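You operate a simulated robot arm through the tools that you are given. There is no shell and no other tool.

You run a simulated two-armed robot. Do the job below in one go: nothing can be reset, and whatever is moved stays where it is left.

Task
Carry the yellow tray with both arms and set it on the top of the white table.

It is judged by the outcome, as a careful person would: the job done as asked, and still so three seconds after it is handed in. It fails if anything else is knocked over, pushed out of place, dropped, spilled or broken.

Robot
Two 7-joint arms with two-finger parallel grippers on one trunk, on a base that moves. Base frame: it is fixed to the floor where the robot stands at the start and does not move with it; the origin is under the middle of the robot, x ahead of it, y to its left, z up. Units: m, rad, N and s.
The left shoulder is at the start at [0.052, 0.174, 1.26], the right one opposite. With the tool pointing down near the work surface each hand reaches from about 0.26 to 0.68 m from the robot's upright axis, wherever it stands, measured 20 degrees to its own side. Places, roughly: top of the white table [2.5, -0.1, 0.8]; yellow tray [1.5, -1.5, 1]. Payload 3.6 kg a hand.
Tool frame (each hand has its own): the origin (TCP) lies between the finger pads and is the grasp point; the fingertips stand 0.03 m ahead of it; z points along the fingers, y is the line along which they close. The gripper opens to 0.11 m. The fingers are 0.02 m wide and 0.01 m thick; the gripper's body (0.048 by 0.112 m) begins 0.055 m behind the TCP.
Orientation is that of the tool frame in the base frame, as a unit quaternion [x, y, z, w]. With the fingers straight down and closing along the base's y, the tool's x points along the base's -x, its y along +y and its z along -z.

Tools
- The arms move only by the tool arm_command. It takes "left_series", "right_series" or both (then of equal length, played together; a hand with none holds still); each is one flat list of numbers, 7 for each row, row after row: the turn, a rotation vector about the tool's x, y, z in rad, then the shift along the tool's x, y, z in m, then the opening, from 0 (shut) to 1 (fully open). In form: [wx, wy, wz, tx, ty, tz, grip, wx, wy, wz, tx, ty, tz, grip, ...]. A call has 1 to 20 rows; each row shifts and turns the commanded pose from where the row before left it, along the tool's axes as they then stand. A row lasts 0.2 s, in which the tool goes at most 0.05 m and 0.15 rad; a call with a longer step from one row to the next is refused whole, and so is a gripper value outside its range. Where a pose cannot be reached the arm comes as near as it can. A force on the tool above 40 N (or 10 N above the force at the start of the call, whichever is more), or a blocked arm, ends the call early, and 0.2 s more pass. Each finger travels about 0.153 m/s and halts on what it meets, pressing with about 35 N; the grip force reading is that of the motor and also rises with nothing between the fingers. The clock runs only during rows and for 0.2 s after the last one: add rows that do not move to give the fingers time. The reply holds the time, the measured pose of the TCP, the force on the tool along the base axes, the opening and the grip force, in the units named above and with some noise, with the torque about the TCP (base axes, N m) and any sound that the robot's microphone picked up.
- Cameras (640 x 400 px; columns grow to the right, rows downward): "scene" is now at [0.1377, -0.0072, 1.4261]; the picture's right is [0.04, -1.00, 0.00], its down [-0.59, -0.03, -0.81] and it looks along [0.81, 0.04, -0.59] (base axes); focal length 273 px, centre (320, 200). "left" rides on the left gripper at [0.073, -0.017, -0.103] in its tool frame; the picture's right is [0.23, 0.97, 0.00], its down [-0.76, 0.18, -0.62] and it looks along [-0.61, 0.14, 0.78] (tool axes); focal length 222 px, centre (320, 200). "right" rides on the right gripper at [0.073, 0.017, -0.103] in its tool frame; the picture's right is [-0.23, 0.97, 0.00], its down [-0.76, -0.18, -0.62] and it looks along [-0.61, -0.14, 0.78] (tool axes); focal length 222 px, centre (320, 200). There is no depth. A picture from a camera that has moved, and an enlarged one, comes with that camera's place and axes in the base frame and with its lens. The place of the scene camera against the robot may be out by one fixed shift of up to 0.018 m in any direction.
- capture(camera): a new picture of that camera. It takes no simulated time.
- raise_lower(by): moves the trunk up (or, below 0, down) by that many m; the arms and the scene camera ride with it, the base frame stays. It gives what a move gives, with no picture.
- base_move(legs): drives the robot by 1 to 6 legs, each [ahead, left, turn to the left] in m, m and rad, along the robot's own axes; the way and the turn of a leg run together, so that a leg with both is an arc; at most 1.5 m and 3.142 rad a leg. The arms and the cameras ride along, it lands a little off, and it stops where it bumps. It gives what a move gives.
- aim_head(pan, tilt): turns the head with the scene camera to pan (to the left, within 1.501 rad either way) and tilt (down, from -0.506 to 1.204), counted from straight ahead of the robot (the tilt from the chest, where the trunk bows). It gives what a move gives.
- enlarge(camera, box): a new picture of the part [left, top, right, bottom] of that camera's present view, enlarged. It takes no simulated time.
- hand_in(): hands the job in; it is judged then, once.

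Nothing tells you exact positions but the pictures and the camera data. Unless the task says otherwise, let go and move clear before handing in.

The tools are called as name(argument=value, ...) on one line, values as JSON. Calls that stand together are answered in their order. arm_command: Moves the arms, as the interface text tells. Its arguments: {"type":"object","properties":{"left_series":{"type":"array","items":{"type":"number"}},"right_series":{"type":"array","items":{"type":"number"}}},"required":[]} The other tools are called the same way: raise_lower (by) moves the trunk up or down; base_move (legs) drives the base; aim_head (pan, tilt) turns the head that bears the scene camera; capture (camera) takes a picture; enlarge (camera, box) takes an enlarged picture of a part of a camera's view; hand_in () hands the job in.

At the start:

```text
time_s: 0.0
left_eef_pos: [0.3868, 0.1421, 1.1577]
left_tcp_rot: [-0.001, 1.0, -0.001, -0.001]
left_contact_force: [-0.6, -0.5, 0.5]
left_moment: [-0.02, 0.03, 0.03]
left_gripper_width: 0.11
left_grip_force: 0.0
right_eef_pos: [0.3673, -0.1838, 1.1586]
right_tcp_rot: [0.0, 1.0, 0.0, -0.002]
right_contact_force: [0.1, 0.1, 0.0]
right_moment: [0.01, 0.02, 0.0]
right_gripper_width: 0.11
right_grip_force: 0.1
trunk travel left (down, up): [-0.375, 0.388]
robot x, y, heading: [0.0021, -0.002, -0.001]
head pan, tilt (commanded): [0.044, 0.632]
```

scene: 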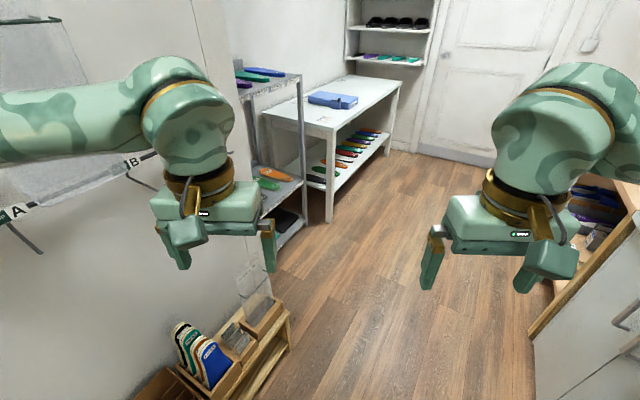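
right: 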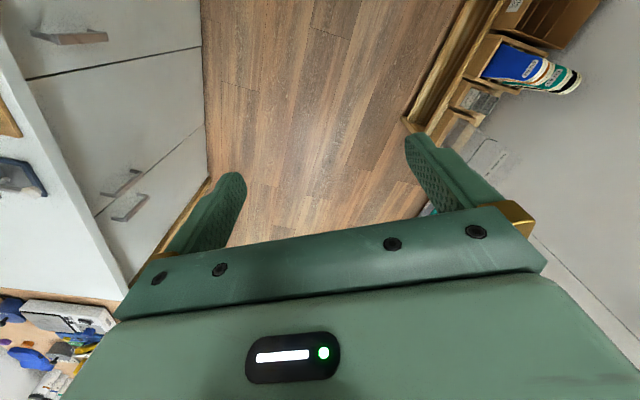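
left: 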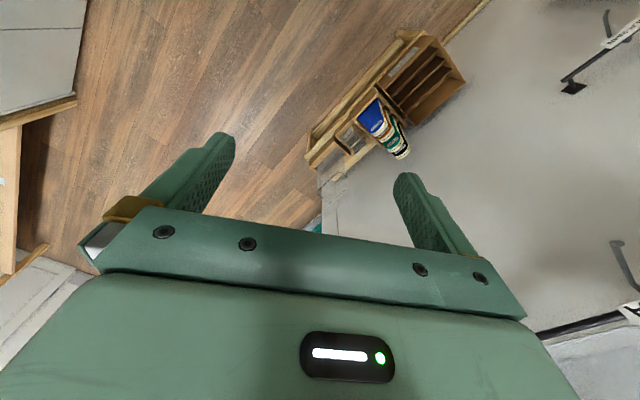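

I see a room with a white table ahead carrying a blue box, and counters to the right. The yellow tray should be off to the right near [1.5, -1.5, 1], so I'll turn the head that way.

aim_head(pan=-0.8, tilt=0.4)

```text
time_s: 1.2
left_eef_pos: [0.3865, 0.142, 1.1588]
left_tcp_rot: [-0.002, 1.0, -0.001, -0.001]
left_contact_force: [-0.6, 0.0, 0.0]
left_moment: [0.01, 0.01, 0.0]
left_gripper_width: 0.1098
left_grip_force: 0.1
right_eef_pos: [0.3676, -0.1838, 1.158]
right_tcp_rot: [-0.001, 1.0, 0.0, -0.001]
right_contact_force: [1.1, 0.6, -0.6]
right_moment: [-0.02, 0.0, -0.04]
right_gripper_width: 0.1099
right_grip_force: 0.1
trunk travel left (down, up): [-0.375, 0.388]
robot x, y, heading: [0.0008, -0.0036, 0.003]
head pan, tilt (commanded): [-0.799, 0.4]
```

The head is turned; now I look toward the tray.

capture(camera="scene")

```text
taken
camera scene: at [0.115, -0.0774, 1.447], right [-0.72, -0.7, 0.0], down [-0.27, 0.28, -0.92], along [0.64, -0.66, -0.39], focal length 273 px, centre (320, 200)
```

scene: 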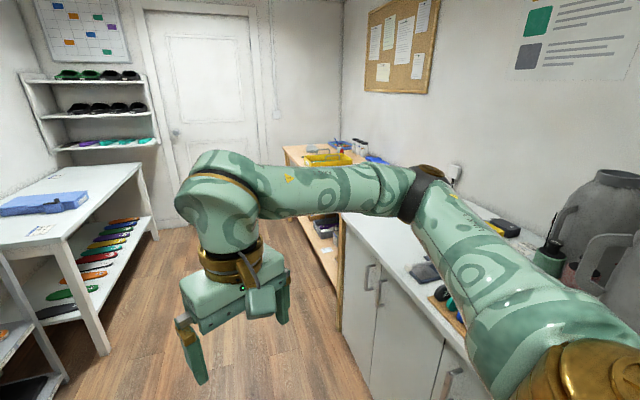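

The tray is the yellow item on the wooden table past the white cabinet, partly hidden by the right arm. I'll enlarge it and the white table.

enlarge(camera="scene", box=[270, 120, 430, 220])

enlarge(camera="scene", box=[0, 60, 320, 360])

```text
4.00 times, centred on (350, 170) of scene
camera zoom: at [0.115, -0.0774, 1.447], right [-0.72, -0.7, 0.0], down [-0.27, 0.28, -0.92], along [0.64, -0.66, -0.39], focal length 1092 px, centre (200, 320)
```

zoom: 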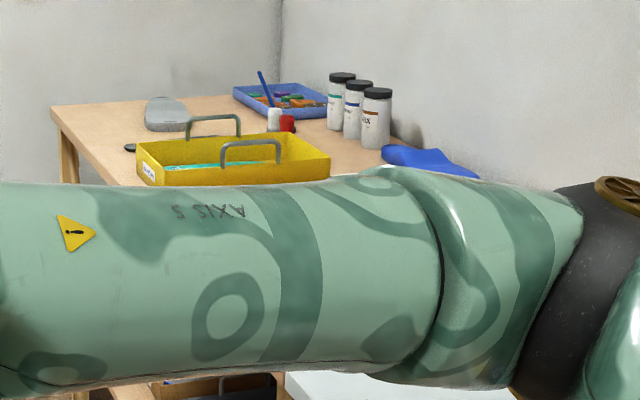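

```text
1.33 times, centred on (160, 210) of scene
camera zoom: at [0.115, -0.0774, 1.447], right [-0.72, -0.7, 0.0], down [-0.27, 0.28, -0.92], along [0.64, -0.66, -0.39], focal length 364 px, centre (533, 187)
```

zoom: 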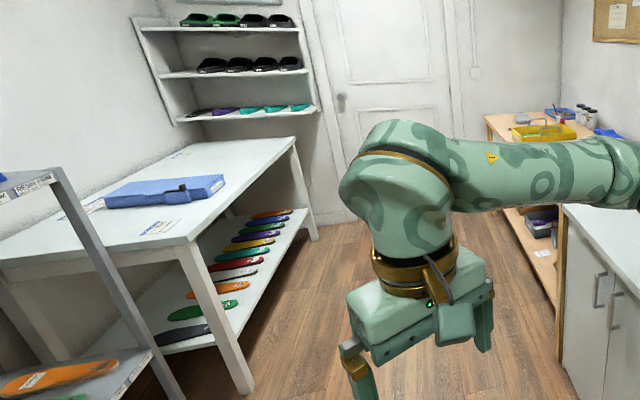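

The yellow tray sits on a wooden table and has two grey hoop handles. Before driving I'll look down at the floor around me to see the clear way.

aim_head(pan=0.3, tilt=1.0)

capture(camera="scene")

aim_head(pan=-0.6, tilt=1.0)

capture(camera="scene")

aim_head(pan=-0.25, tilt=0.5)

capture(camera="scene")

```text
time_s: 2.5
left_eef_pos: [0.3875, 0.142, 1.1575]
left_tcp_rot: [0.0, 1.0, -0.001, -0.001]
left_contact_force: [-0.7, -0.7, 0.5]
left_moment: [-0.01, 0.0, -0.01]
left_gripper_width: 0.11
left_grip_force: 0.0
right_eef_pos: [0.3677, -0.1836, 1.1581]
right_tcp_rot: [0.0, 1.0, 0.0, -0.002]
right_contact_force: [0.3, 0.2, 0.4]
right_moment: [-0.03, 0.01, 0.01]
right_gripper_width: 0.1098
right_grip_force: 0.0
trunk travel left (down, up): [-0.375, 0.388]
robot x, y, heading: [0.0026, -0.0, -0.002]
head pan, tilt (commanded): [0.3, 1.0]
```

```text
taken
camera scene: at [0.1169, 0.0095, 1.3968], right [0.29, -0.96, 0.0], down [-0.8, -0.25, -0.54], along [0.52, 0.16, -0.84], focal length 273 px, centre (320, 200)
```

scene: 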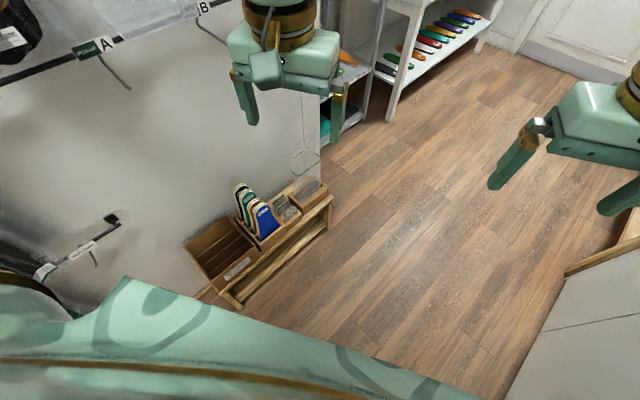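

```text
time_s: 3.7
left_eef_pos: [0.3874, 0.1427, 1.1578]
left_tcp_rot: [-0.001, 1.0, -0.001, -0.001]
left_contact_force: [-0.5, -0.4, -0.3]
left_moment: [-0.01, 0.0, -0.01]
left_gripper_width: 0.1099
left_grip_force: 0.1
right_eef_pos: [0.368, -0.1847, 1.1582]
right_tcp_rot: [0.0, 1.0, -0.001, -0.001]
right_contact_force: [0.1, 0.1, 1.1]
right_moment: [0.01, -0.01, -0.02]
right_gripper_width: 0.1098
right_grip_force: 0.0
trunk travel left (down, up): [-0.375, 0.388]
robot x, y, heading: [0.0009, -0.0012, 0.003]
head pan, tilt (commanded): [-0.6, 1.0]
```

```text
taken
camera scene: at [0.1079, -0.0503, 1.3968], right [-0.56, -0.83, 0.0], down [-0.69, 0.47, -0.54], along [0.45, -0.3, -0.84], focal length 273 px, centre (320, 200)
```

scene: 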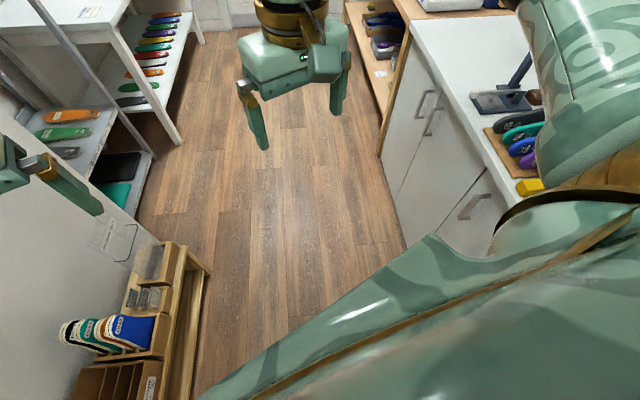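

```text
time_s: 4.6
left_eef_pos: [0.3863, 0.1408, 1.158]
left_tcp_rot: [-0.001, 1.0, -0.001, -0.001]
left_contact_force: [0.4, 1.0, -0.3]
left_moment: [0.01, -0.01, 0.0]
left_gripper_width: 0.1103
left_grip_force: 0.1
right_eef_pos: [0.3683, -0.1834, 1.1588]
right_tcp_rot: [0.0, 1.0, 0.0, -0.001]
right_contact_force: [0.1, -0.9, 1.2]
right_moment: [0.02, 0.01, -0.01]
right_gripper_width: 0.1099
right_grip_force: 0.0
trunk travel left (down, up): [-0.375, 0.388]
robot x, y, heading: [-0.0003, -0.0016, -0.002]
head pan, tilt (commanded): [-0.25, 0.499]
```

```text
taken
camera scene: at [0.1385, -0.0336, 1.4378], right [-0.25, -0.97, 0.0], down [-0.46, 0.12, -0.88], along [0.85, -0.22, -0.48], focal length 273 px, centre (320, 200)
```

scene: 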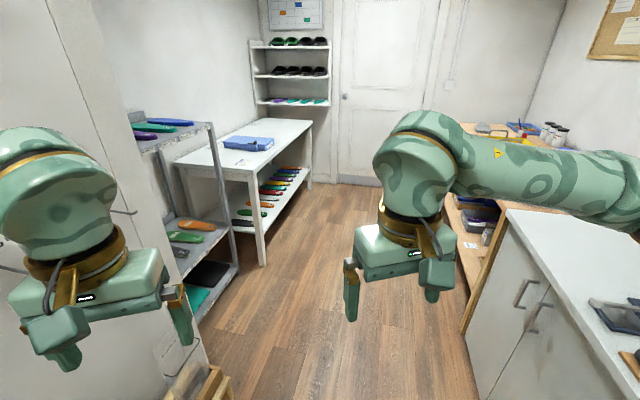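

The room is turned about 28° to the right of me: the cabinet front, rack and white table all run along that direction, and the aisle between them is about 1.1 m wide. I'll turn right to line up with the aisle and drive ahead partway, then look again.

base_move(legs=[[0, 0, -0.49], [1.2, 0, 0]])

aim_head(pan=-0.7, tilt=0.5)

capture(camera="scene")

aim_head(pan=0.4, tilt=0.5)

capture(camera="scene")

```text
time_s: 12.1
left_eef_pos: [1.4533, -0.6233, 1.1571]
left_tcp_rot: [0.245, 0.97, 0.0, -0.001]
left_contact_force: [0.1, -0.1, -0.7]
left_moment: [-0.03, 0.0, -0.03]
left_gripper_width: 0.1101
left_grip_force: 0.1
right_eef_pos: [1.2808, -0.9018, 1.1593]
right_tcp_rot: [0.246, 0.969, 0.0, -0.001]
right_contact_force: [0.3, 0.3, -0.7]
right_moment: [0.0, 0.0, 0.02]
right_gripper_width: 0.1101
right_grip_force: 0.1
trunk travel left (down, up): [-0.375, 0.388]
robot x, y, heading: [1.0459, -0.5664, -0.501]
head pan, tilt (commanded): [-0.25, 0.499]
```

```text
time_s: 12.9
left_eef_pos: [1.4529, -0.6232, 1.158]
left_tcp_rot: [0.246, 0.969, 0.0, -0.001]
left_contact_force: [0.6, -0.4, 0.5]
left_moment: [0.02, 0.01, -0.02]
left_gripper_width: 0.1096
left_grip_force: 0.1
right_eef_pos: [1.2797, -0.901, 1.1587]
right_tcp_rot: [0.246, 0.969, 0.0, -0.002]
right_contact_force: [-0.7, 0.4, 1.0]
right_moment: [0.03, 0.02, 0.02]
right_gripper_width: 0.1102
right_grip_force: 0.0
trunk travel left (down, up): [-0.375, 0.388]
robot x, y, heading: [1.0454, -0.5628, -0.495]
head pan, tilt (commanded): [-0.7, 0.499]
```

```text
taken
camera scene: at [1.1228, -0.6844, 1.4379], right [-0.93, -0.37, 0.0], down [-0.18, 0.45, -0.88], along [0.32, -0.82, -0.48], focal length 273 px, centre (320, 200)
```

scene: 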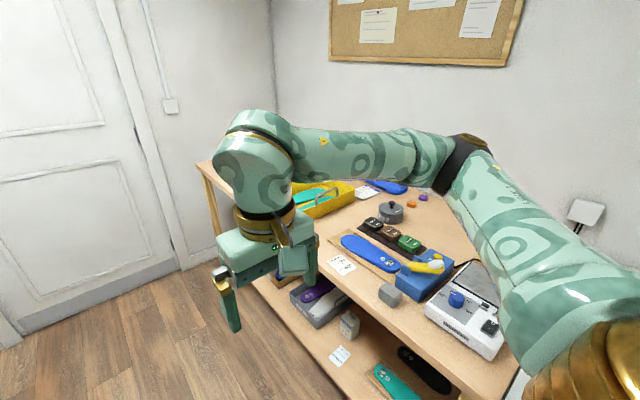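

```text
time_s: 14.3
left_eef_pos: [1.4522, -0.6234, 1.1583]
left_tcp_rot: [0.246, 0.969, 0.0, -0.001]
left_contact_force: [0.1, 0.6, -0.5]
left_moment: [0.0, 0.03, 0.0]
left_gripper_width: 0.1101
left_grip_force: 0.0
right_eef_pos: [1.2817, -0.9017, 1.1585]
right_tcp_rot: [0.246, 0.969, 0.0, -0.001]
right_contact_force: [0.0, -0.5, -0.7]
right_moment: [-0.01, 0.01, -0.02]
right_gripper_width: 0.1098
right_grip_force: 0.1
trunk travel left (down, up): [-0.375, 0.388]
robot x, y, heading: [1.0429, -0.5645, -0.492]
head pan, tilt (commanded): [0.4, 0.499]
```

```text
taken
camera scene: at [1.1801, -0.6087, 1.4379], right [-0.1, -1.0, 0.0], down [-0.48, 0.05, -0.88], along [0.87, -0.09, -0.48], focal length 273 px, centre (320, 200)
```

scene: 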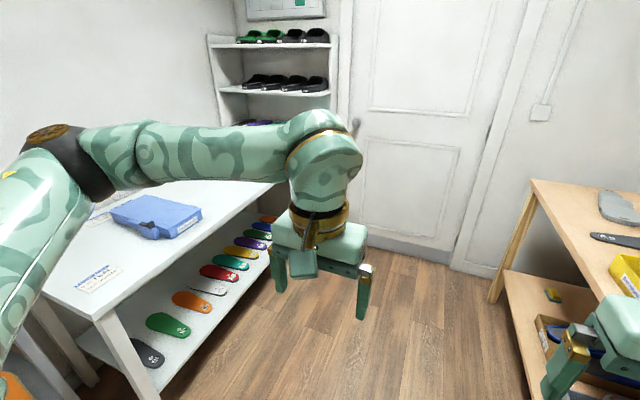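

The tray is on the wooden table (top about z 0.88) with a tidy spread of items around it. I'll raise the trunk for clearance, drive on alongside the tray and turn right to face the wooden table.

raise_lower(by=0.15)

base_move(legs=[[0.82, 0.05, 0], [0, 0, -1.571]])

aim_head(pan=0.0, tilt=0.8)

capture(camera="scene")

capture(camera="left")

capture(camera="right")

```text
time_s: 16.0
left_eef_pos: [1.4534, -0.6234, 1.3078]
left_tcp_rot: [0.246, 0.969, 0.0, -0.001]
left_contact_force: [0.9, 0.6, -0.3]
left_moment: [0.0, 0.01, 0.0]
left_gripper_width: 0.1099
left_grip_force: 0.1
right_eef_pos: [1.2813, -0.9022, 1.3086]
right_tcp_rot: [0.247, 0.969, 0.0, -0.001]
right_contact_force: [0.5, -0.4, -0.6]
right_moment: [0.0, -0.01, -0.03]
right_gripper_width: 0.1101
right_grip_force: 0.0
trunk travel left (down, up): [-0.525, 0.238]
robot x, y, heading: [1.0476, -0.5663, -0.5]
head pan, tilt (commanded): [0.4, 0.499]
```

```text
time_s: 24.2
left_eef_pos: [1.7263, -1.3194, 1.3081]
left_tcp_rot: [0.86, 0.51, 0.001, -0.001]
left_contact_force: [0.6, 0.3, -0.5]
left_moment: [0.0, -0.02, 0.0]
left_gripper_width: 0.11
left_grip_force: 0.1
right_eef_pos: [1.4503, -1.1449, 1.3089]
right_tcp_rot: [0.861, 0.509, 0.0, 0.0]
right_contact_force: [-0.8, 0.1, -0.2]
right_moment: [0.02, -0.04, -0.01]
right_gripper_width: 0.1101
right_grip_force: 0.0
trunk travel left (down, up): [-0.525, 0.238]
robot x, y, heading: [1.7869, -0.912, -2.075]
head pan, tilt (commanded): [0.4, 0.499]
```

```text
time_s: 25.1
left_eef_pos: [1.7267, -1.3194, 1.3094]
left_tcp_rot: [0.86, 0.51, -0.001, -0.001]
left_contact_force: [0.1, 0.3, 0.2]
left_moment: [0.03, 0.0, -0.03]
left_gripper_width: 0.1103
left_grip_force: 0.0
right_eef_pos: [1.4498, -1.1445, 1.3088]
right_tcp_rot: [0.861, 0.508, 0.0, -0.001]
right_contact_force: [0.7, 0.2, -0.9]
right_moment: [-0.02, 0.02, -0.01]
right_gripper_width: 0.1099
right_grip_force: 0.0
trunk travel left (down, up): [-0.525, 0.238]
robot x, y, heading: [1.7851, -0.9129, -2.071]
head pan, tilt (commanded): [0.0, 0.799]
```

```text
taken
camera scene: at [1.7381, -1.0112, 1.5631], right [-0.88, 0.48, 0.0], down [0.35, 0.63, -0.7], along [-0.34, -0.61, -0.72], focal length 273 px, centre (320, 200)
```

scene: 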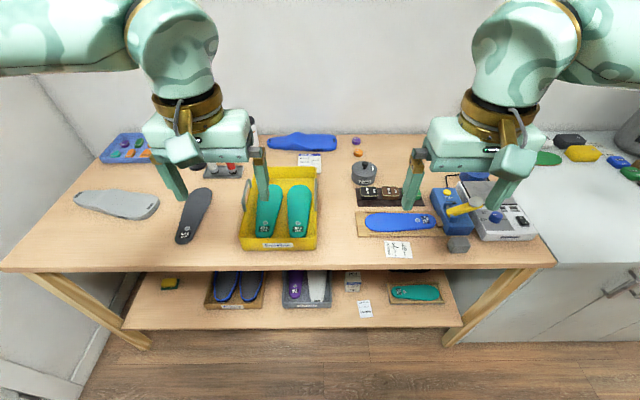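

```text
taken
camera left: at [1.7467, -1.2473, 1.4118], right [0.96, -0.27, 0.0], down [-0.21, -0.75, 0.62], along [-0.17, -0.6, -0.78], focal length 222 px, centre (320, 200)
```

left: 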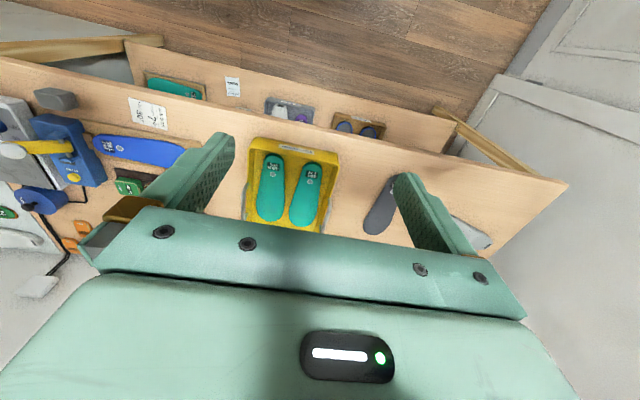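

```text
taken
camera right: at [1.4989, -1.0889, 1.4114], right [0.74, -0.67, 0.0], down [-0.52, -0.58, 0.62], along [-0.42, -0.46, -0.78], focal length 222 px, centre (320, 200)
```

right: 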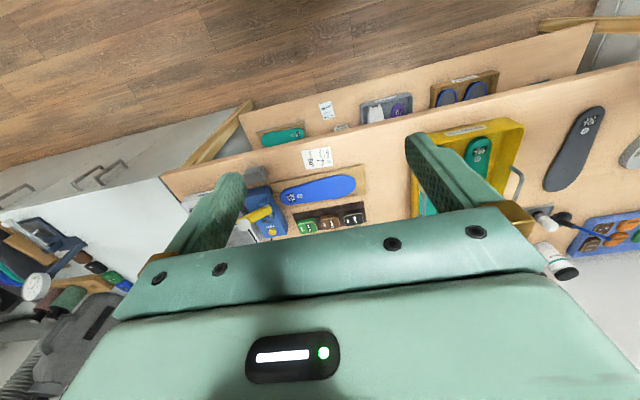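

The tray sits ahead-left of me, its long sides running away from me, with a hoop handle on each long side and two teal insoles inside. I'll enlarge to fix exact positions.

enlarge(camera="scene", box=[180, 140, 380, 265])

enlarge(camera="left", box=[160, 90, 480, 290])

enlarge(camera="right", box=[380, 90, 580, 215])

```text
3.20 times, centred on (280, 202) of scene
camera zoom: at [1.7381, -1.0112, 1.5631], right [-0.88, 0.48, 0.0], down [0.35, 0.63, -0.7], along [-0.34, -0.61, -0.72], focal length 874 px, centre (448, 192)
```

zoom: 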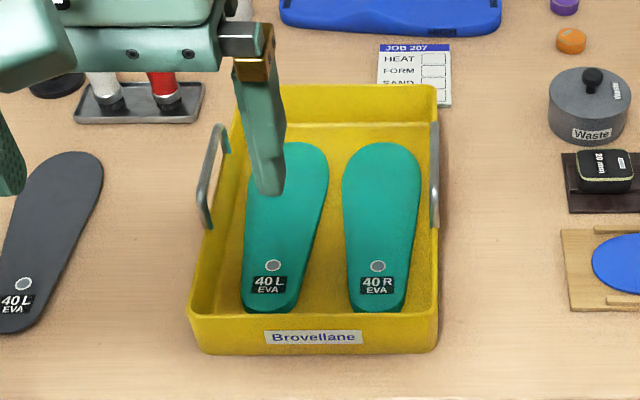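

```text
2.00 times, centred on (320, 190) of left
camera zoom: at [1.7467, -1.2473, 1.4118], right [0.96, -0.27, 0.0], down [-0.21, -0.75, 0.62], along [-0.17, -0.6, -0.78], focal length 444 px, centre (320, 220)
```

zoom: 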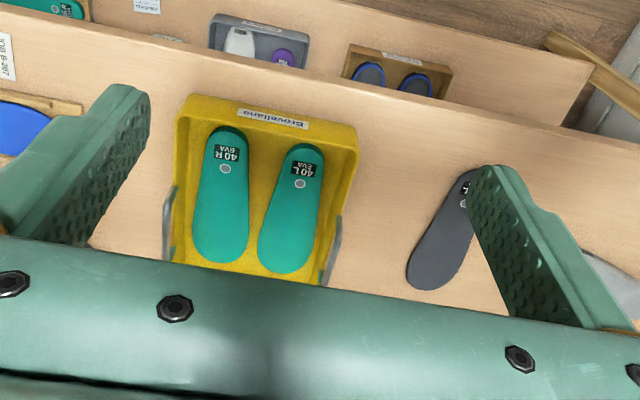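

```text
3.20 times, centred on (480, 152) of right
camera zoom: at [1.4989, -1.0889, 1.4114], right [0.74, -0.67, 0.0], down [-0.52, -0.58, 0.62], along [-0.42, -0.46, -0.78], focal length 711 px, centre (-192, 352)
```

zoom: 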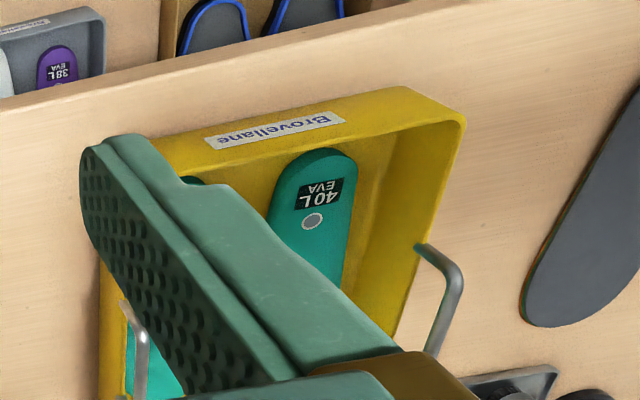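

enlarge(camera="scene", box=[225, 165, 289, 225])

enlarge(camera="scene", box=[290, 160, 340, 225])

enlarge(camera="left", box=[230, 170, 340, 240])

enlarge(camera="right", box=[400, 140, 540, 228])

```text
6.67 times, centred on (257, 195) of scene
camera zoom: at [1.7381, -1.0112, 1.5631], right [-0.88, 0.48, 0.0], down [0.35, 0.63, -0.7], along [-0.34, -0.61, -0.72], focal length 1820 px, centre (740, 233)
```

zoom: 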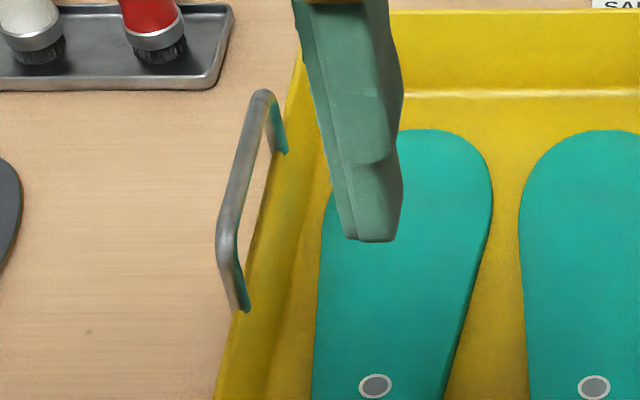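

```text
6.15 times, centred on (315, 192) of scene
camera zoom: at [1.7381, -1.0112, 1.5631], right [-0.88, 0.48, 0.0], down [0.35, 0.63, -0.7], along [-0.34, -0.61, -0.72], focal length 1680 px, centre (351, 246)
```

zoom: 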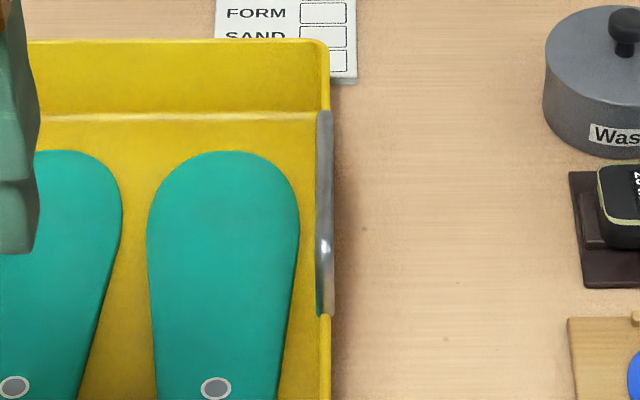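

```text
5.71 times, centred on (285, 205) of left
camera zoom: at [1.7467, -1.2473, 1.4118], right [0.96, -0.27, 0.0], down [-0.21, -0.75, 0.62], along [-0.17, -0.6, -0.78], focal length 1269 px, centre (520, 171)
```

zoom: 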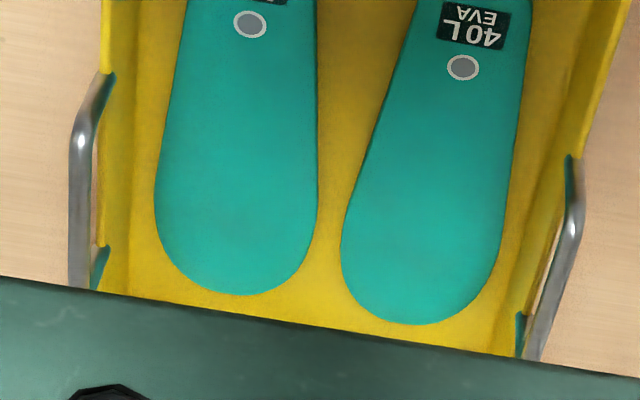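

```text
4.55 times, centred on (470, 184) of right
camera zoom: at [1.4989, -1.0889, 1.4114], right [0.74, -0.67, 0.0], down [-0.52, -0.58, 0.62], along [-0.42, -0.46, -0.78], focal length 1010 px, centre (-362, 273)
```

zoom: 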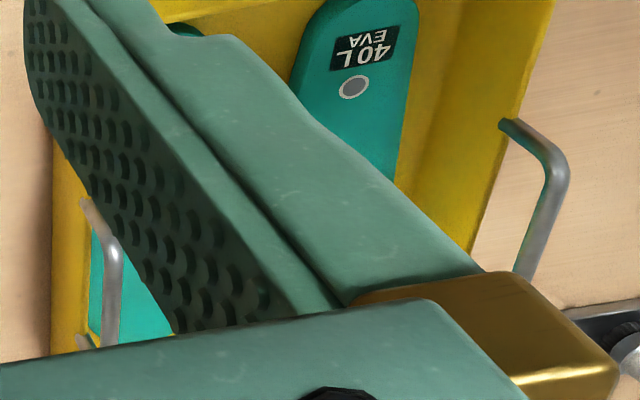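

The tray is about 0.21 m wide and 0.31 m long, aligned with my heading, handles about 4 cm above the rim. I need to get closer, so I'll look down to see my base against the table edge.

aim_head(pan=0.0, tilt=1.2)

capture(camera="scene")

```text
time_s: 26.0
left_eef_pos: [1.7272, -1.3182, 1.3076]
left_tcp_rot: [0.86, 0.51, 0.0, 0.0]
left_contact_force: [0.1, 0.0, -0.9]
left_moment: [-0.02, 0.01, 0.0]
left_gripper_width: 0.1099
left_grip_force: 0.0
right_eef_pos: [1.4492, -1.1448, 1.309]
right_tcp_rot: [0.861, 0.508, 0.0, 0.0]
right_contact_force: [-0.3, 0.1, -0.1]
right_moment: [-0.04, 0.0, 0.01]
right_gripper_width: 0.1098
right_grip_force: 0.0
trunk travel left (down, up): [-0.525, 0.238]
robot x, y, heading: [1.789, -0.913, -2.077]
head pan, tilt (commanded): [0.0, 1.201]
```

```text
taken
camera scene: at [1.7499, -0.9895, 1.5353], right [-0.88, 0.48, 0.0], down [0.45, 0.82, -0.36], along [-0.18, -0.32, -0.93], focal length 273 px, centre (320, 200)
```

scene: 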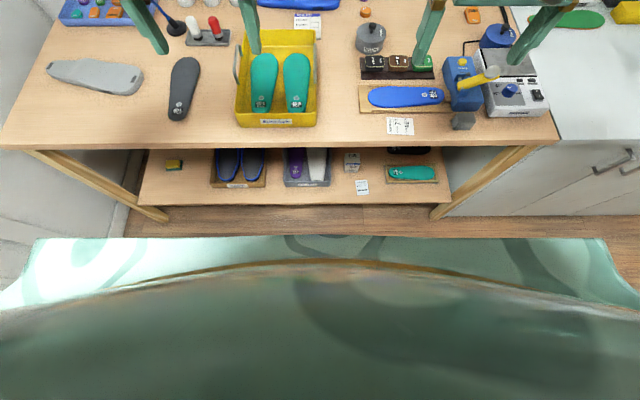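

The chest hides my base. I'll pitch the right hand back briefly so its camera can look at the base and the table's front edge.

arm_command(right_series=[0, 0.15, 0, 0, 0, 0, 1, 0, 0.15, 0, 0, 0, 0, 1, 0, 0.15, 0, 0, 0, 0, 1, 0, 0.15, 0, 0, 0, 0, 1])

capture(camera="right")

```text
time_s: 27.0
left_eef_pos: [1.7263, -1.3202, 1.3078]
left_tcp_rot: [0.86, 0.51, 0.0, -0.001]
left_contact_force: [0.5, -0.3, 0.2]
left_moment: [0.0, 0.02, -0.01]
left_gripper_width: 0.1102
left_grip_force: 0.0
right_eef_pos: [1.4496, -1.146, 1.3085]
right_tcp_rot: [0.822, 0.486, 0.256, -0.15]
right_contact_force: [0.3, 0.1, -0.2]
right_moment: [0.03, 0.0, 0.01]
right_gripper_width: 0.1098
right_grip_force: 0.0
trunk travel left (down, up): [-0.525, 0.238]
robot x, y, heading: [1.7886, -0.9091, -2.072]
head pan, tilt (commanded): [0.0, 1.201]
```

```text
taken
camera right: at [1.4642, -1.1521, 1.434], right [0.76, -0.63, -0.13], down [-0.63, -0.77, 0.08], along [-0.15, 0.02, -0.99], focal length 222 px, centre (320, 200)
```

right: 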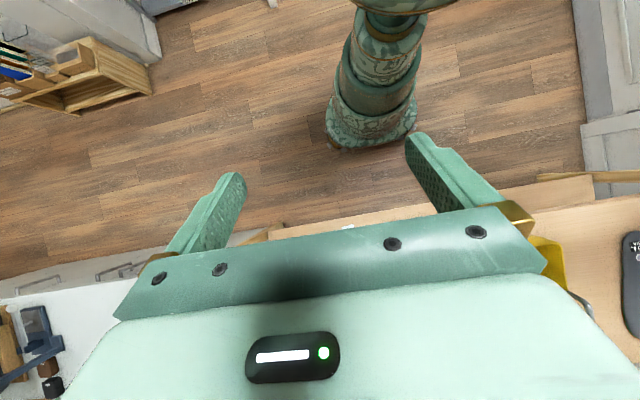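

My base is a round pedestal of about 0.25 m radius, so there is room to move 0.13 m nearer the table. I'll level the right hand again, then shift ahead and left to centre on the tray.

arm_command(right_series=[0, -0.15, 0, 0, 0, 0, 1, 0, -0.15, 0, 0, 0, 0, 1, 0, -0.15, 0, 0, 0, 0, 1, 0, -0.15, 0, 0, 0, 0, 1])

base_move(legs=[[0.0, 0.12, 0.0], [0.13, 0.0, 0.0]])

aim_head(pan=0.0, tilt=1.0)

capture(camera="scene")

capture(camera="left")

capture(camera="right")

```text
time_s: 28.0
left_eef_pos: [1.7267, -1.3189, 1.3073]
left_tcp_rot: [0.86, 0.51, 0.0, 0.0]
left_contact_force: [0.7, 0.2, -0.3]
left_moment: [0.01, 0.0, -0.01]
left_gripper_width: 0.1098
left_grip_force: 0.0
right_eef_pos: [1.4495, -1.1436, 1.3091]
right_tcp_rot: [0.861, 0.508, -0.001, 0.002]
right_contact_force: [-0.8, -0.1, 0.0]
right_moment: [0.02, -0.02, 0.02]
right_gripper_width: 0.1099
right_grip_force: 0.0
trunk travel left (down, up): [-0.525, 0.238]
robot x, y, heading: [1.7852, -0.9149, -2.073]
head pan, tilt (commanded): [0.0, 1.201]
```

```text
time_s: 30.1
left_eef_pos: [1.7688, -1.4919, 1.3076]
left_tcp_rot: [0.86, 0.511, 0.0, 0.0]
left_contact_force: [0.2, 0.3, -0.2]
left_moment: [-0.01, 0.01, 0.0]
left_gripper_width: 0.1098
left_grip_force: 0.1
right_eef_pos: [1.493, -1.3176, 1.3073]
right_tcp_rot: [0.861, 0.509, 0.0, 0.0]
right_contact_force: [0.0, 0.7, 0.4]
right_moment: [0.05, -0.03, 0.0]
right_gripper_width: 0.11
right_grip_force: 0.1
trunk travel left (down, up): [-0.525, 0.238]
robot x, y, heading: [1.8283, -1.0833, -2.068]
head pan, tilt (commanded): [0.0, 1.201]
```

```text
time_s: 30.8
left_eef_pos: [1.7692, -1.4922, 1.307]
left_tcp_rot: [0.86, 0.51, 0.001, -0.001]
left_contact_force: [-0.2, 0.1, 1.3]
left_moment: [0.02, -0.02, -0.01]
left_gripper_width: 0.1102
left_grip_force: 0.1
right_eef_pos: [1.4923, -1.3192, 1.3083]
right_tcp_rot: [0.86, 0.51, 0.001, 0.0]
right_contact_force: [-0.2, 0.5, 0.3]
right_moment: [0.03, -0.01, -0.04]
right_gripper_width: 0.1099
right_grip_force: 0.0
trunk travel left (down, up): [-0.525, 0.238]
robot x, y, heading: [1.8299, -1.0888, -2.073]
head pan, tilt (commanded): [0.0, 1.0]
```

```text
taken
camera scene: at [1.7853, -1.1752, 1.5478], right [-0.88, 0.48, 0.0], down [0.41, 0.74, -0.54], along [-0.26, -0.47, -0.84], focal length 273 px, centre (320, 200)
```

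scene: 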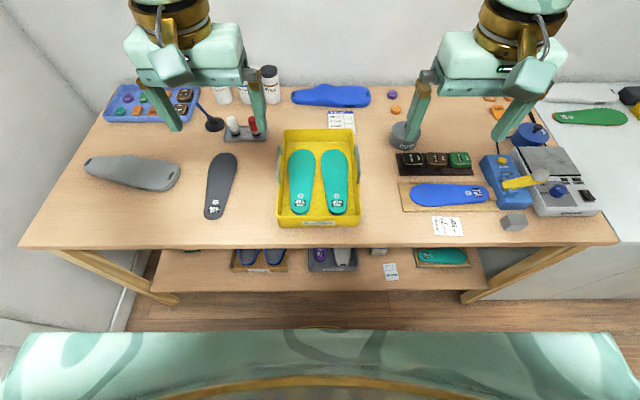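

```text
taken
camera left: at [1.7892, -1.4209, 1.4116], right [0.96, -0.27, 0.0], down [-0.21, -0.75, 0.62], along [-0.17, -0.6, -0.78], focal length 222 px, centre (320, 200)
```

left: 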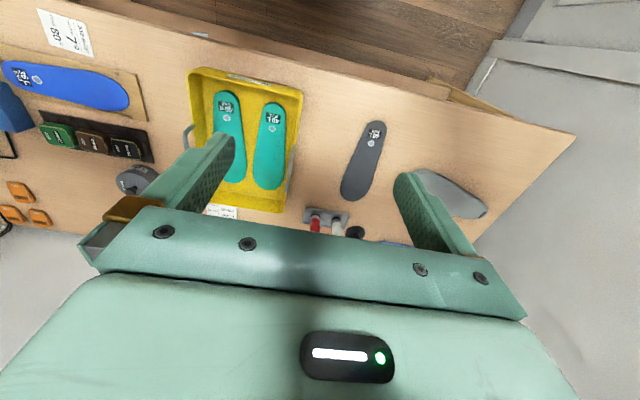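

```text
taken
camera right: at [1.5411, -1.263, 1.4112], right [0.74, -0.67, 0.0], down [-0.52, -0.58, 0.62], along [-0.42, -0.46, -0.78], focal length 222 px, centre (320, 200)
```

right: 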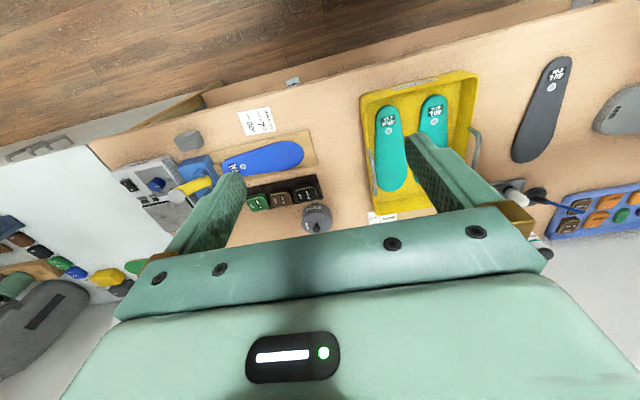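

The tray is now centred ahead. I'll enlarge both hand-camera views to triangulate the handles.

enlarge(camera="left", box=[170, 100, 310, 188])

enlarge(camera="right", box=[350, 110, 500, 204])

enlarge(camera="scene", box=[260, 120, 380, 235])

```text
4.55 times, centred on (240, 144) of left
camera zoom: at [1.7892, -1.4209, 1.4116], right [0.96, -0.27, 0.0], down [-0.21, -0.75, 0.62], along [-0.17, -0.6, -0.78], focal length 1010 px, centre (684, 454)
```

zoom: 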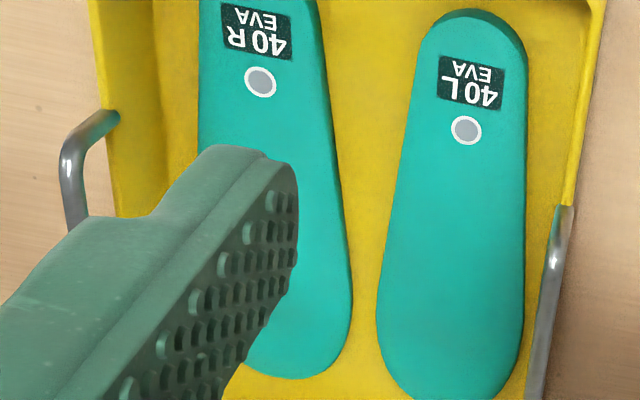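

```text
4.26 times, centred on (425, 157) of right
camera zoom: at [1.5411, -1.263, 1.4112], right [0.74, -0.67, 0.0], down [-0.52, -0.58, 0.62], along [-0.42, -0.46, -0.78], focal length 945 px, centre (-127, 383)
```

zoom: 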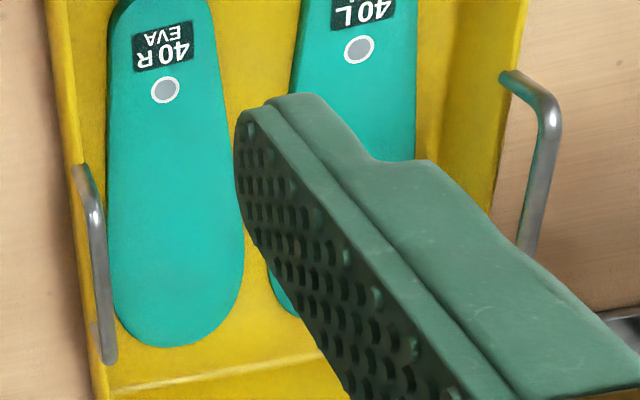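

```text
3.48 times, centred on (320, 178) of scene
camera zoom: at [1.7853, -1.1752, 1.5478], right [-0.88, 0.48, 0.0], down [0.41, 0.74, -0.54], along [-0.26, -0.47, -0.84], focal length 950 px, centre (320, 278)
```

zoom: 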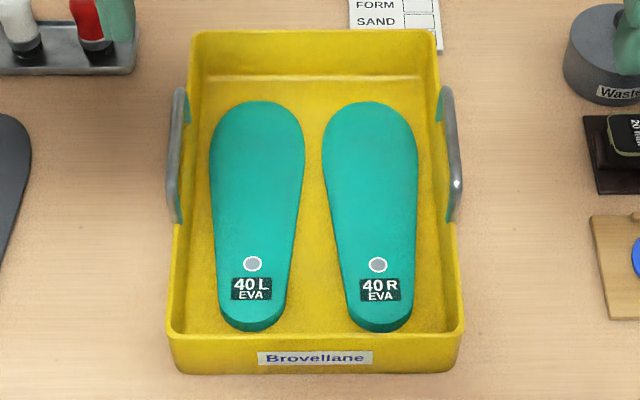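

Both handles triangulate well: in my own frame the left bar runs at about 0.60 m ahead and 0.12 m left, the right one at 0.60 m ahead and 0.11 m right, both at z ≈ 0.957. I'll bring both hands above the handles, about 7 cm short, and check.

arm_command(left_series=[0, 0, 0, -0.0269, -0.0029, 0.031, 0.6, 0, 0, 0, -0.0269, -0.0029, 0.031, 0.6, 0, 0, 0, -0.0269, -0.0029, 0.031, 0.6, 0, 0, 0, -0.0269, -0.0029, 0.031, 0.6, 0, 0, 0, -0.0269, -0.0029, 0.031, 0.6, 0, 0, 0, -0.0269, -0.0029, 0.031, 0.6, 0, 0, 0, -0.0269, -0.0029, 0.031, 0.6, 0, 0, 0, -0.0269, -0.0029, 0.031, 0.6, 0, 0, 0, 0, 0, 0, 0.6], right_series=[0, 0, 0, -0.0299, 0.0094, 0.0313, 0.6, 0, 0, 0, -0.0299, 0.0094, 0.0313, 0.6, 0, 0, 0, -0.0299, 0.0094, 0.0313, 0.6, 0, 0, 0, -0.0299, 0.0094, 0.0313, 0.6, 0, 0, 0, -0.0299, 0.0094, 0.0313, 0.6, 0, 0, 0, -0.0299, 0.0094, 0.0313, 0.6, 0, 0, 0, -0.0299, 0.0094, 0.0313, 0.6, 0, 0, 0, -0.0299, 0.0094, 0.0313, 0.6, 0, 0, 0, 0, 0, 0, 0.6])

capture(camera="scene")

capture(camera="left")

capture(camera="right")

```text
time_s: 32.8
left_eef_pos: [1.6561, -1.6531, 1.084]
left_tcp_rot: [0.86, 0.51, 0.001, -0.002]
left_contact_force: [-0.2, -0.4, 0.5]
left_moment: [-0.02, 0.02, 0.03]
left_gripper_width: 0.0657
left_grip_force: 0.1
left hand out of reach, approached as far as the arm can: row 8
right_eef_pos: [1.4506, -1.5399, 1.0668]
right_tcp_rot: [0.86, 0.51, 0.0, -0.001]
right_contact_force: [0.4, 0.9, -0.5]
right_moment: [0.0, 0.04, -0.01]
right_gripper_width: 0.066
right_grip_force: 0.0
right hand out of reach, approached as far as the arm can: row 8
trunk travel left (down, up): [-0.525, 0.238]
robot x, y, heading: [1.8314, -1.0854, -2.076]
head pan, tilt (commanded): [0.0, 1.0]
```

```text
taken
camera scene: at [1.7855, -1.1747, 1.5479], right [-0.88, 0.48, 0.0], down [0.41, 0.74, -0.54], along [-0.26, -0.47, -0.84], focal length 273 px, centre (320, 200)
```

scene: 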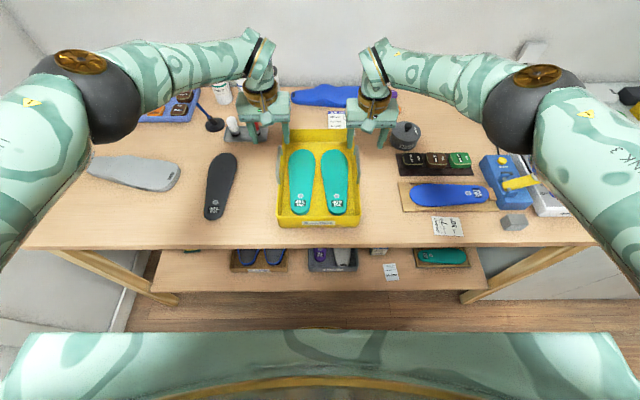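

```text
taken
camera left: at [1.6767, -1.5821, 1.1875], right [0.96, -0.27, 0.0], down [-0.21, -0.75, 0.62], along [-0.17, -0.6, -0.78], focal length 222 px, centre (320, 200)
```

left: 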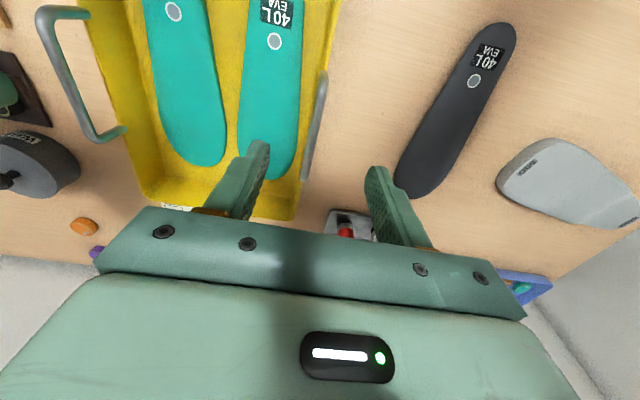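

```text
taken
camera right: at [1.5001, -1.4836, 1.1702], right [0.75, -0.67, 0.0], down [-0.52, -0.58, 0.62], along [-0.41, -0.46, -0.78], focal length 222 px, centre (320, 200)
```

right: 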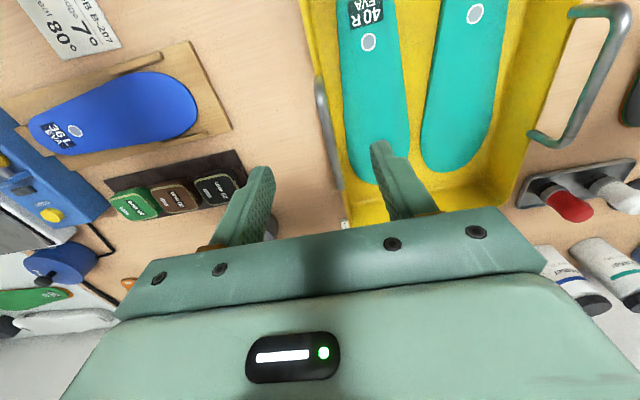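

With the trunk raised the arms just run out of reach here. I'll lift the hands back a little, move the base 5 cm nearer and lower the trunk so the shoulders sit better for this height.

arm_command(left_series=[0, 0, 0, 0.01, 0, -0.045, 0.6, 0, 0, 0, 0.01, 0, -0.045, 0.6, 0, 0, 0, 0.01, 0, -0.045, 0.6, 0, 0, 0, 0, 0, 0, 0.6], right_series=[0, 0, 0, 0.01, 0, -0.045, 0.6, 0, 0, 0, 0.01, 0, -0.045, 0.6, 0, 0, 0, 0.01, 0, -0.045, 0.6, 0, 0, 0, 0, 0, 0, 0.6])

base_move(legs=[[0.05, 0.0, 0.0]])

raise_lower(by=-0.13)

capture(camera="left")

capture(camera="right")

capture(camera="scene")

```text
time_s: 33.8
left_eef_pos: [1.6719, -1.6272, 1.2192]
left_tcp_rot: [0.86, 0.511, 0.001, -0.002]
left_contact_force: [-0.5, -0.4, -0.3]
left_moment: [0.02, -0.03, -0.01]
left_gripper_width: 0.066
left_grip_force: 0.1
right_eef_pos: [1.4673, -1.5143, 1.2037]
right_tcp_rot: [0.861, 0.509, 0.002, -0.001]
right_contact_force: [0.3, -0.7, -0.5]
right_moment: [0.02, -0.02, 0.0]
right_gripper_width: 0.066
right_grip_force: 0.1
trunk travel left (down, up): [-0.525, 0.238]
robot x, y, heading: [1.8292, -1.0825, -2.071]
head pan, tilt (commanded): [0.0, 1.0]
```

```text
time_s: 34.8
left_eef_pos: [1.6527, -1.6635, 1.224]
left_tcp_rot: [0.86, 0.51, -0.003, 0.001]
left_contact_force: [0.8, 0.8, -0.1]
left_moment: [-0.04, 0.04, -0.02]
left_gripper_width: 0.0658
left_grip_force: 0.1
right_eef_pos: [1.4467, -1.552, 1.208]
right_tcp_rot: [0.86, 0.51, -0.004, 0.003]
right_contact_force: [0.3, 0.5, 0.5]
right_moment: [-0.06, 0.03, 0.02]
right_gripper_width: 0.066
right_grip_force: 0.1
trunk travel left (down, up): [-0.525, 0.238]
robot x, y, heading: [1.8111, -1.1262, -2.078]
head pan, tilt (commanded): [0.0, 1.0]
```

```text
time_s: 36.4
left_eef_pos: [1.6466, -1.6711, 1.091]
left_tcp_rot: [0.86, 0.509, -0.001, -0.001]
left_contact_force: [-0.8, 0.2, -0.2]
left_moment: [-0.02, 0.0, 0.0]
left_gripper_width: 0.0659
left_grip_force: 0.0
right_eef_pos: [1.4417, -1.5586, 1.0749]
right_tcp_rot: [0.861, 0.509, 0.001, 0.0]
right_contact_force: [-0.3, 0.0, -0.1]
right_moment: [0.01, -0.01, 0.01]
right_gripper_width: 0.066
right_grip_force: 0.0
trunk travel left (down, up): [-0.395, 0.368]
robot x, y, heading: [1.8081, -1.1271, -2.077]
head pan, tilt (commanded): [0.0, 1.0]
```

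```text
taken
camera left: at [1.6677, -1.5981, 1.1942], right [0.96, -0.27, 0.0], down [-0.21, -0.75, 0.62], along [-0.17, -0.6, -0.78], focal length 222 px, centre (320, 200)
```

left: 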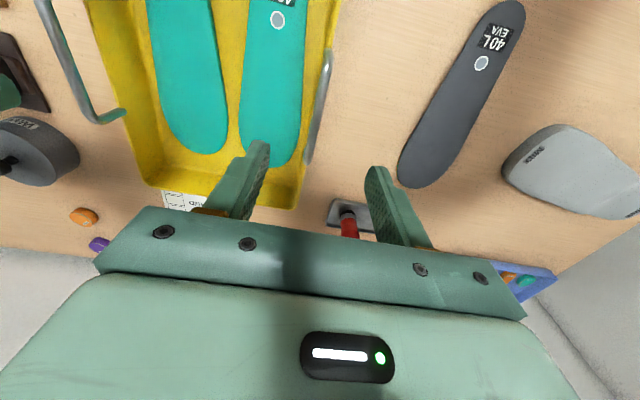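

```text
taken
camera right: at [1.4914, -1.5014, 1.1773], right [0.74, -0.67, 0.0], down [-0.52, -0.58, 0.62], along [-0.42, -0.46, -0.78], focal length 222 px, centre (320, 200)
```

right: 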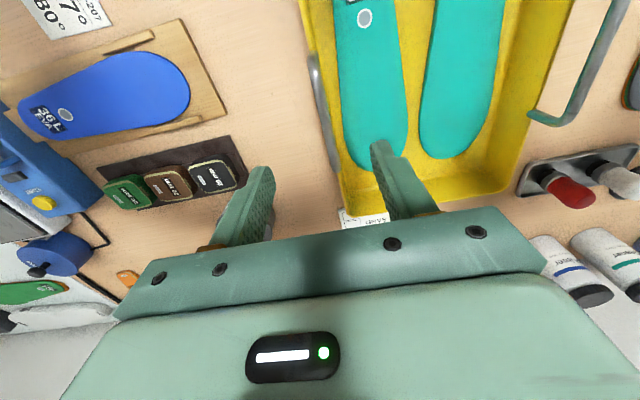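

```text
taken
camera scene: at [1.7495, -1.2407, 1.4172], right [-0.88, 0.48, 0.0], down [0.4, 0.74, -0.54], along [-0.26, -0.47, -0.84], focal length 273 px, centre (320, 200)
```

scene: 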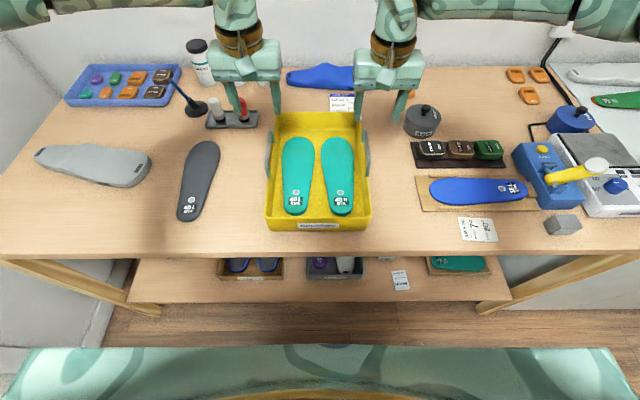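

Now both hands are again above the handles. I'll enlarge the hand views to fine-tune the alignment.

enlarge(camera="left", box=[230, 30, 430, 230])

enlarge(camera="right", box=[220, 30, 440, 230])

enlarge(camera="scene", box=[200, 40, 440, 240])

```text
2.00 times, centred on (330, 130) of left
camera zoom: at [1.6677, -1.5981, 1.1942], right [0.96, -0.27, 0.0], down [-0.21, -0.75, 0.62], along [-0.17, -0.6, -0.78], focal length 444 px, centre (300, 340)
```

zoom: 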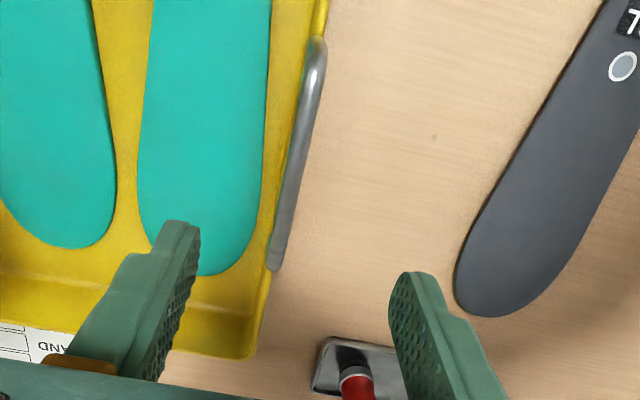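

```text
2.00 times, centred on (330, 130) of right
camera zoom: at [1.4914, -1.5014, 1.1773], right [0.74, -0.67, 0.0], down [-0.52, -0.58, 0.62], along [-0.42, -0.46, -0.78], focal length 444 px, centre (300, 340)
```

zoom: 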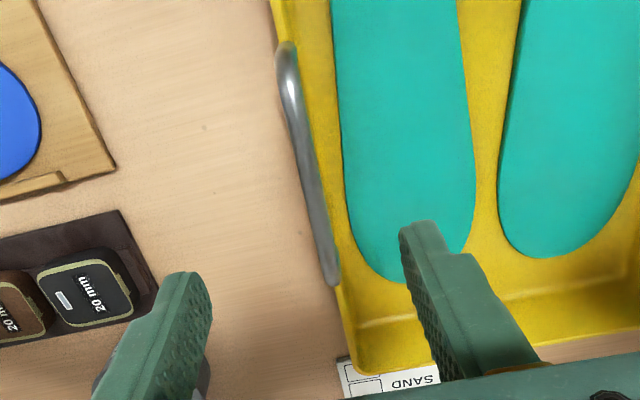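

```text
2.00 times, centred on (320, 140) of scene
camera zoom: at [1.7495, -1.2407, 1.4172], right [-0.88, 0.48, 0.0], down [0.4, 0.74, -0.54], along [-0.26, -0.47, -0.84], focal length 546 px, centre (320, 320)
```

zoom: 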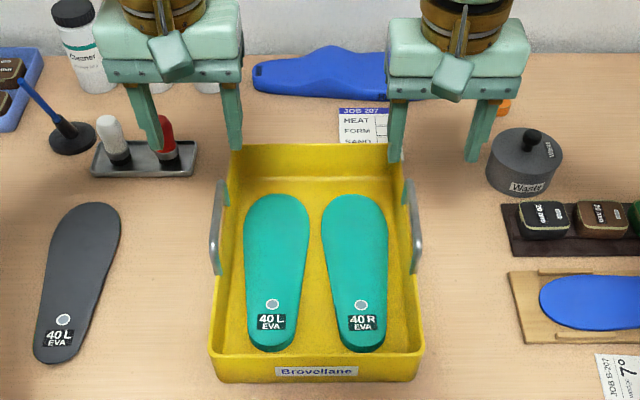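

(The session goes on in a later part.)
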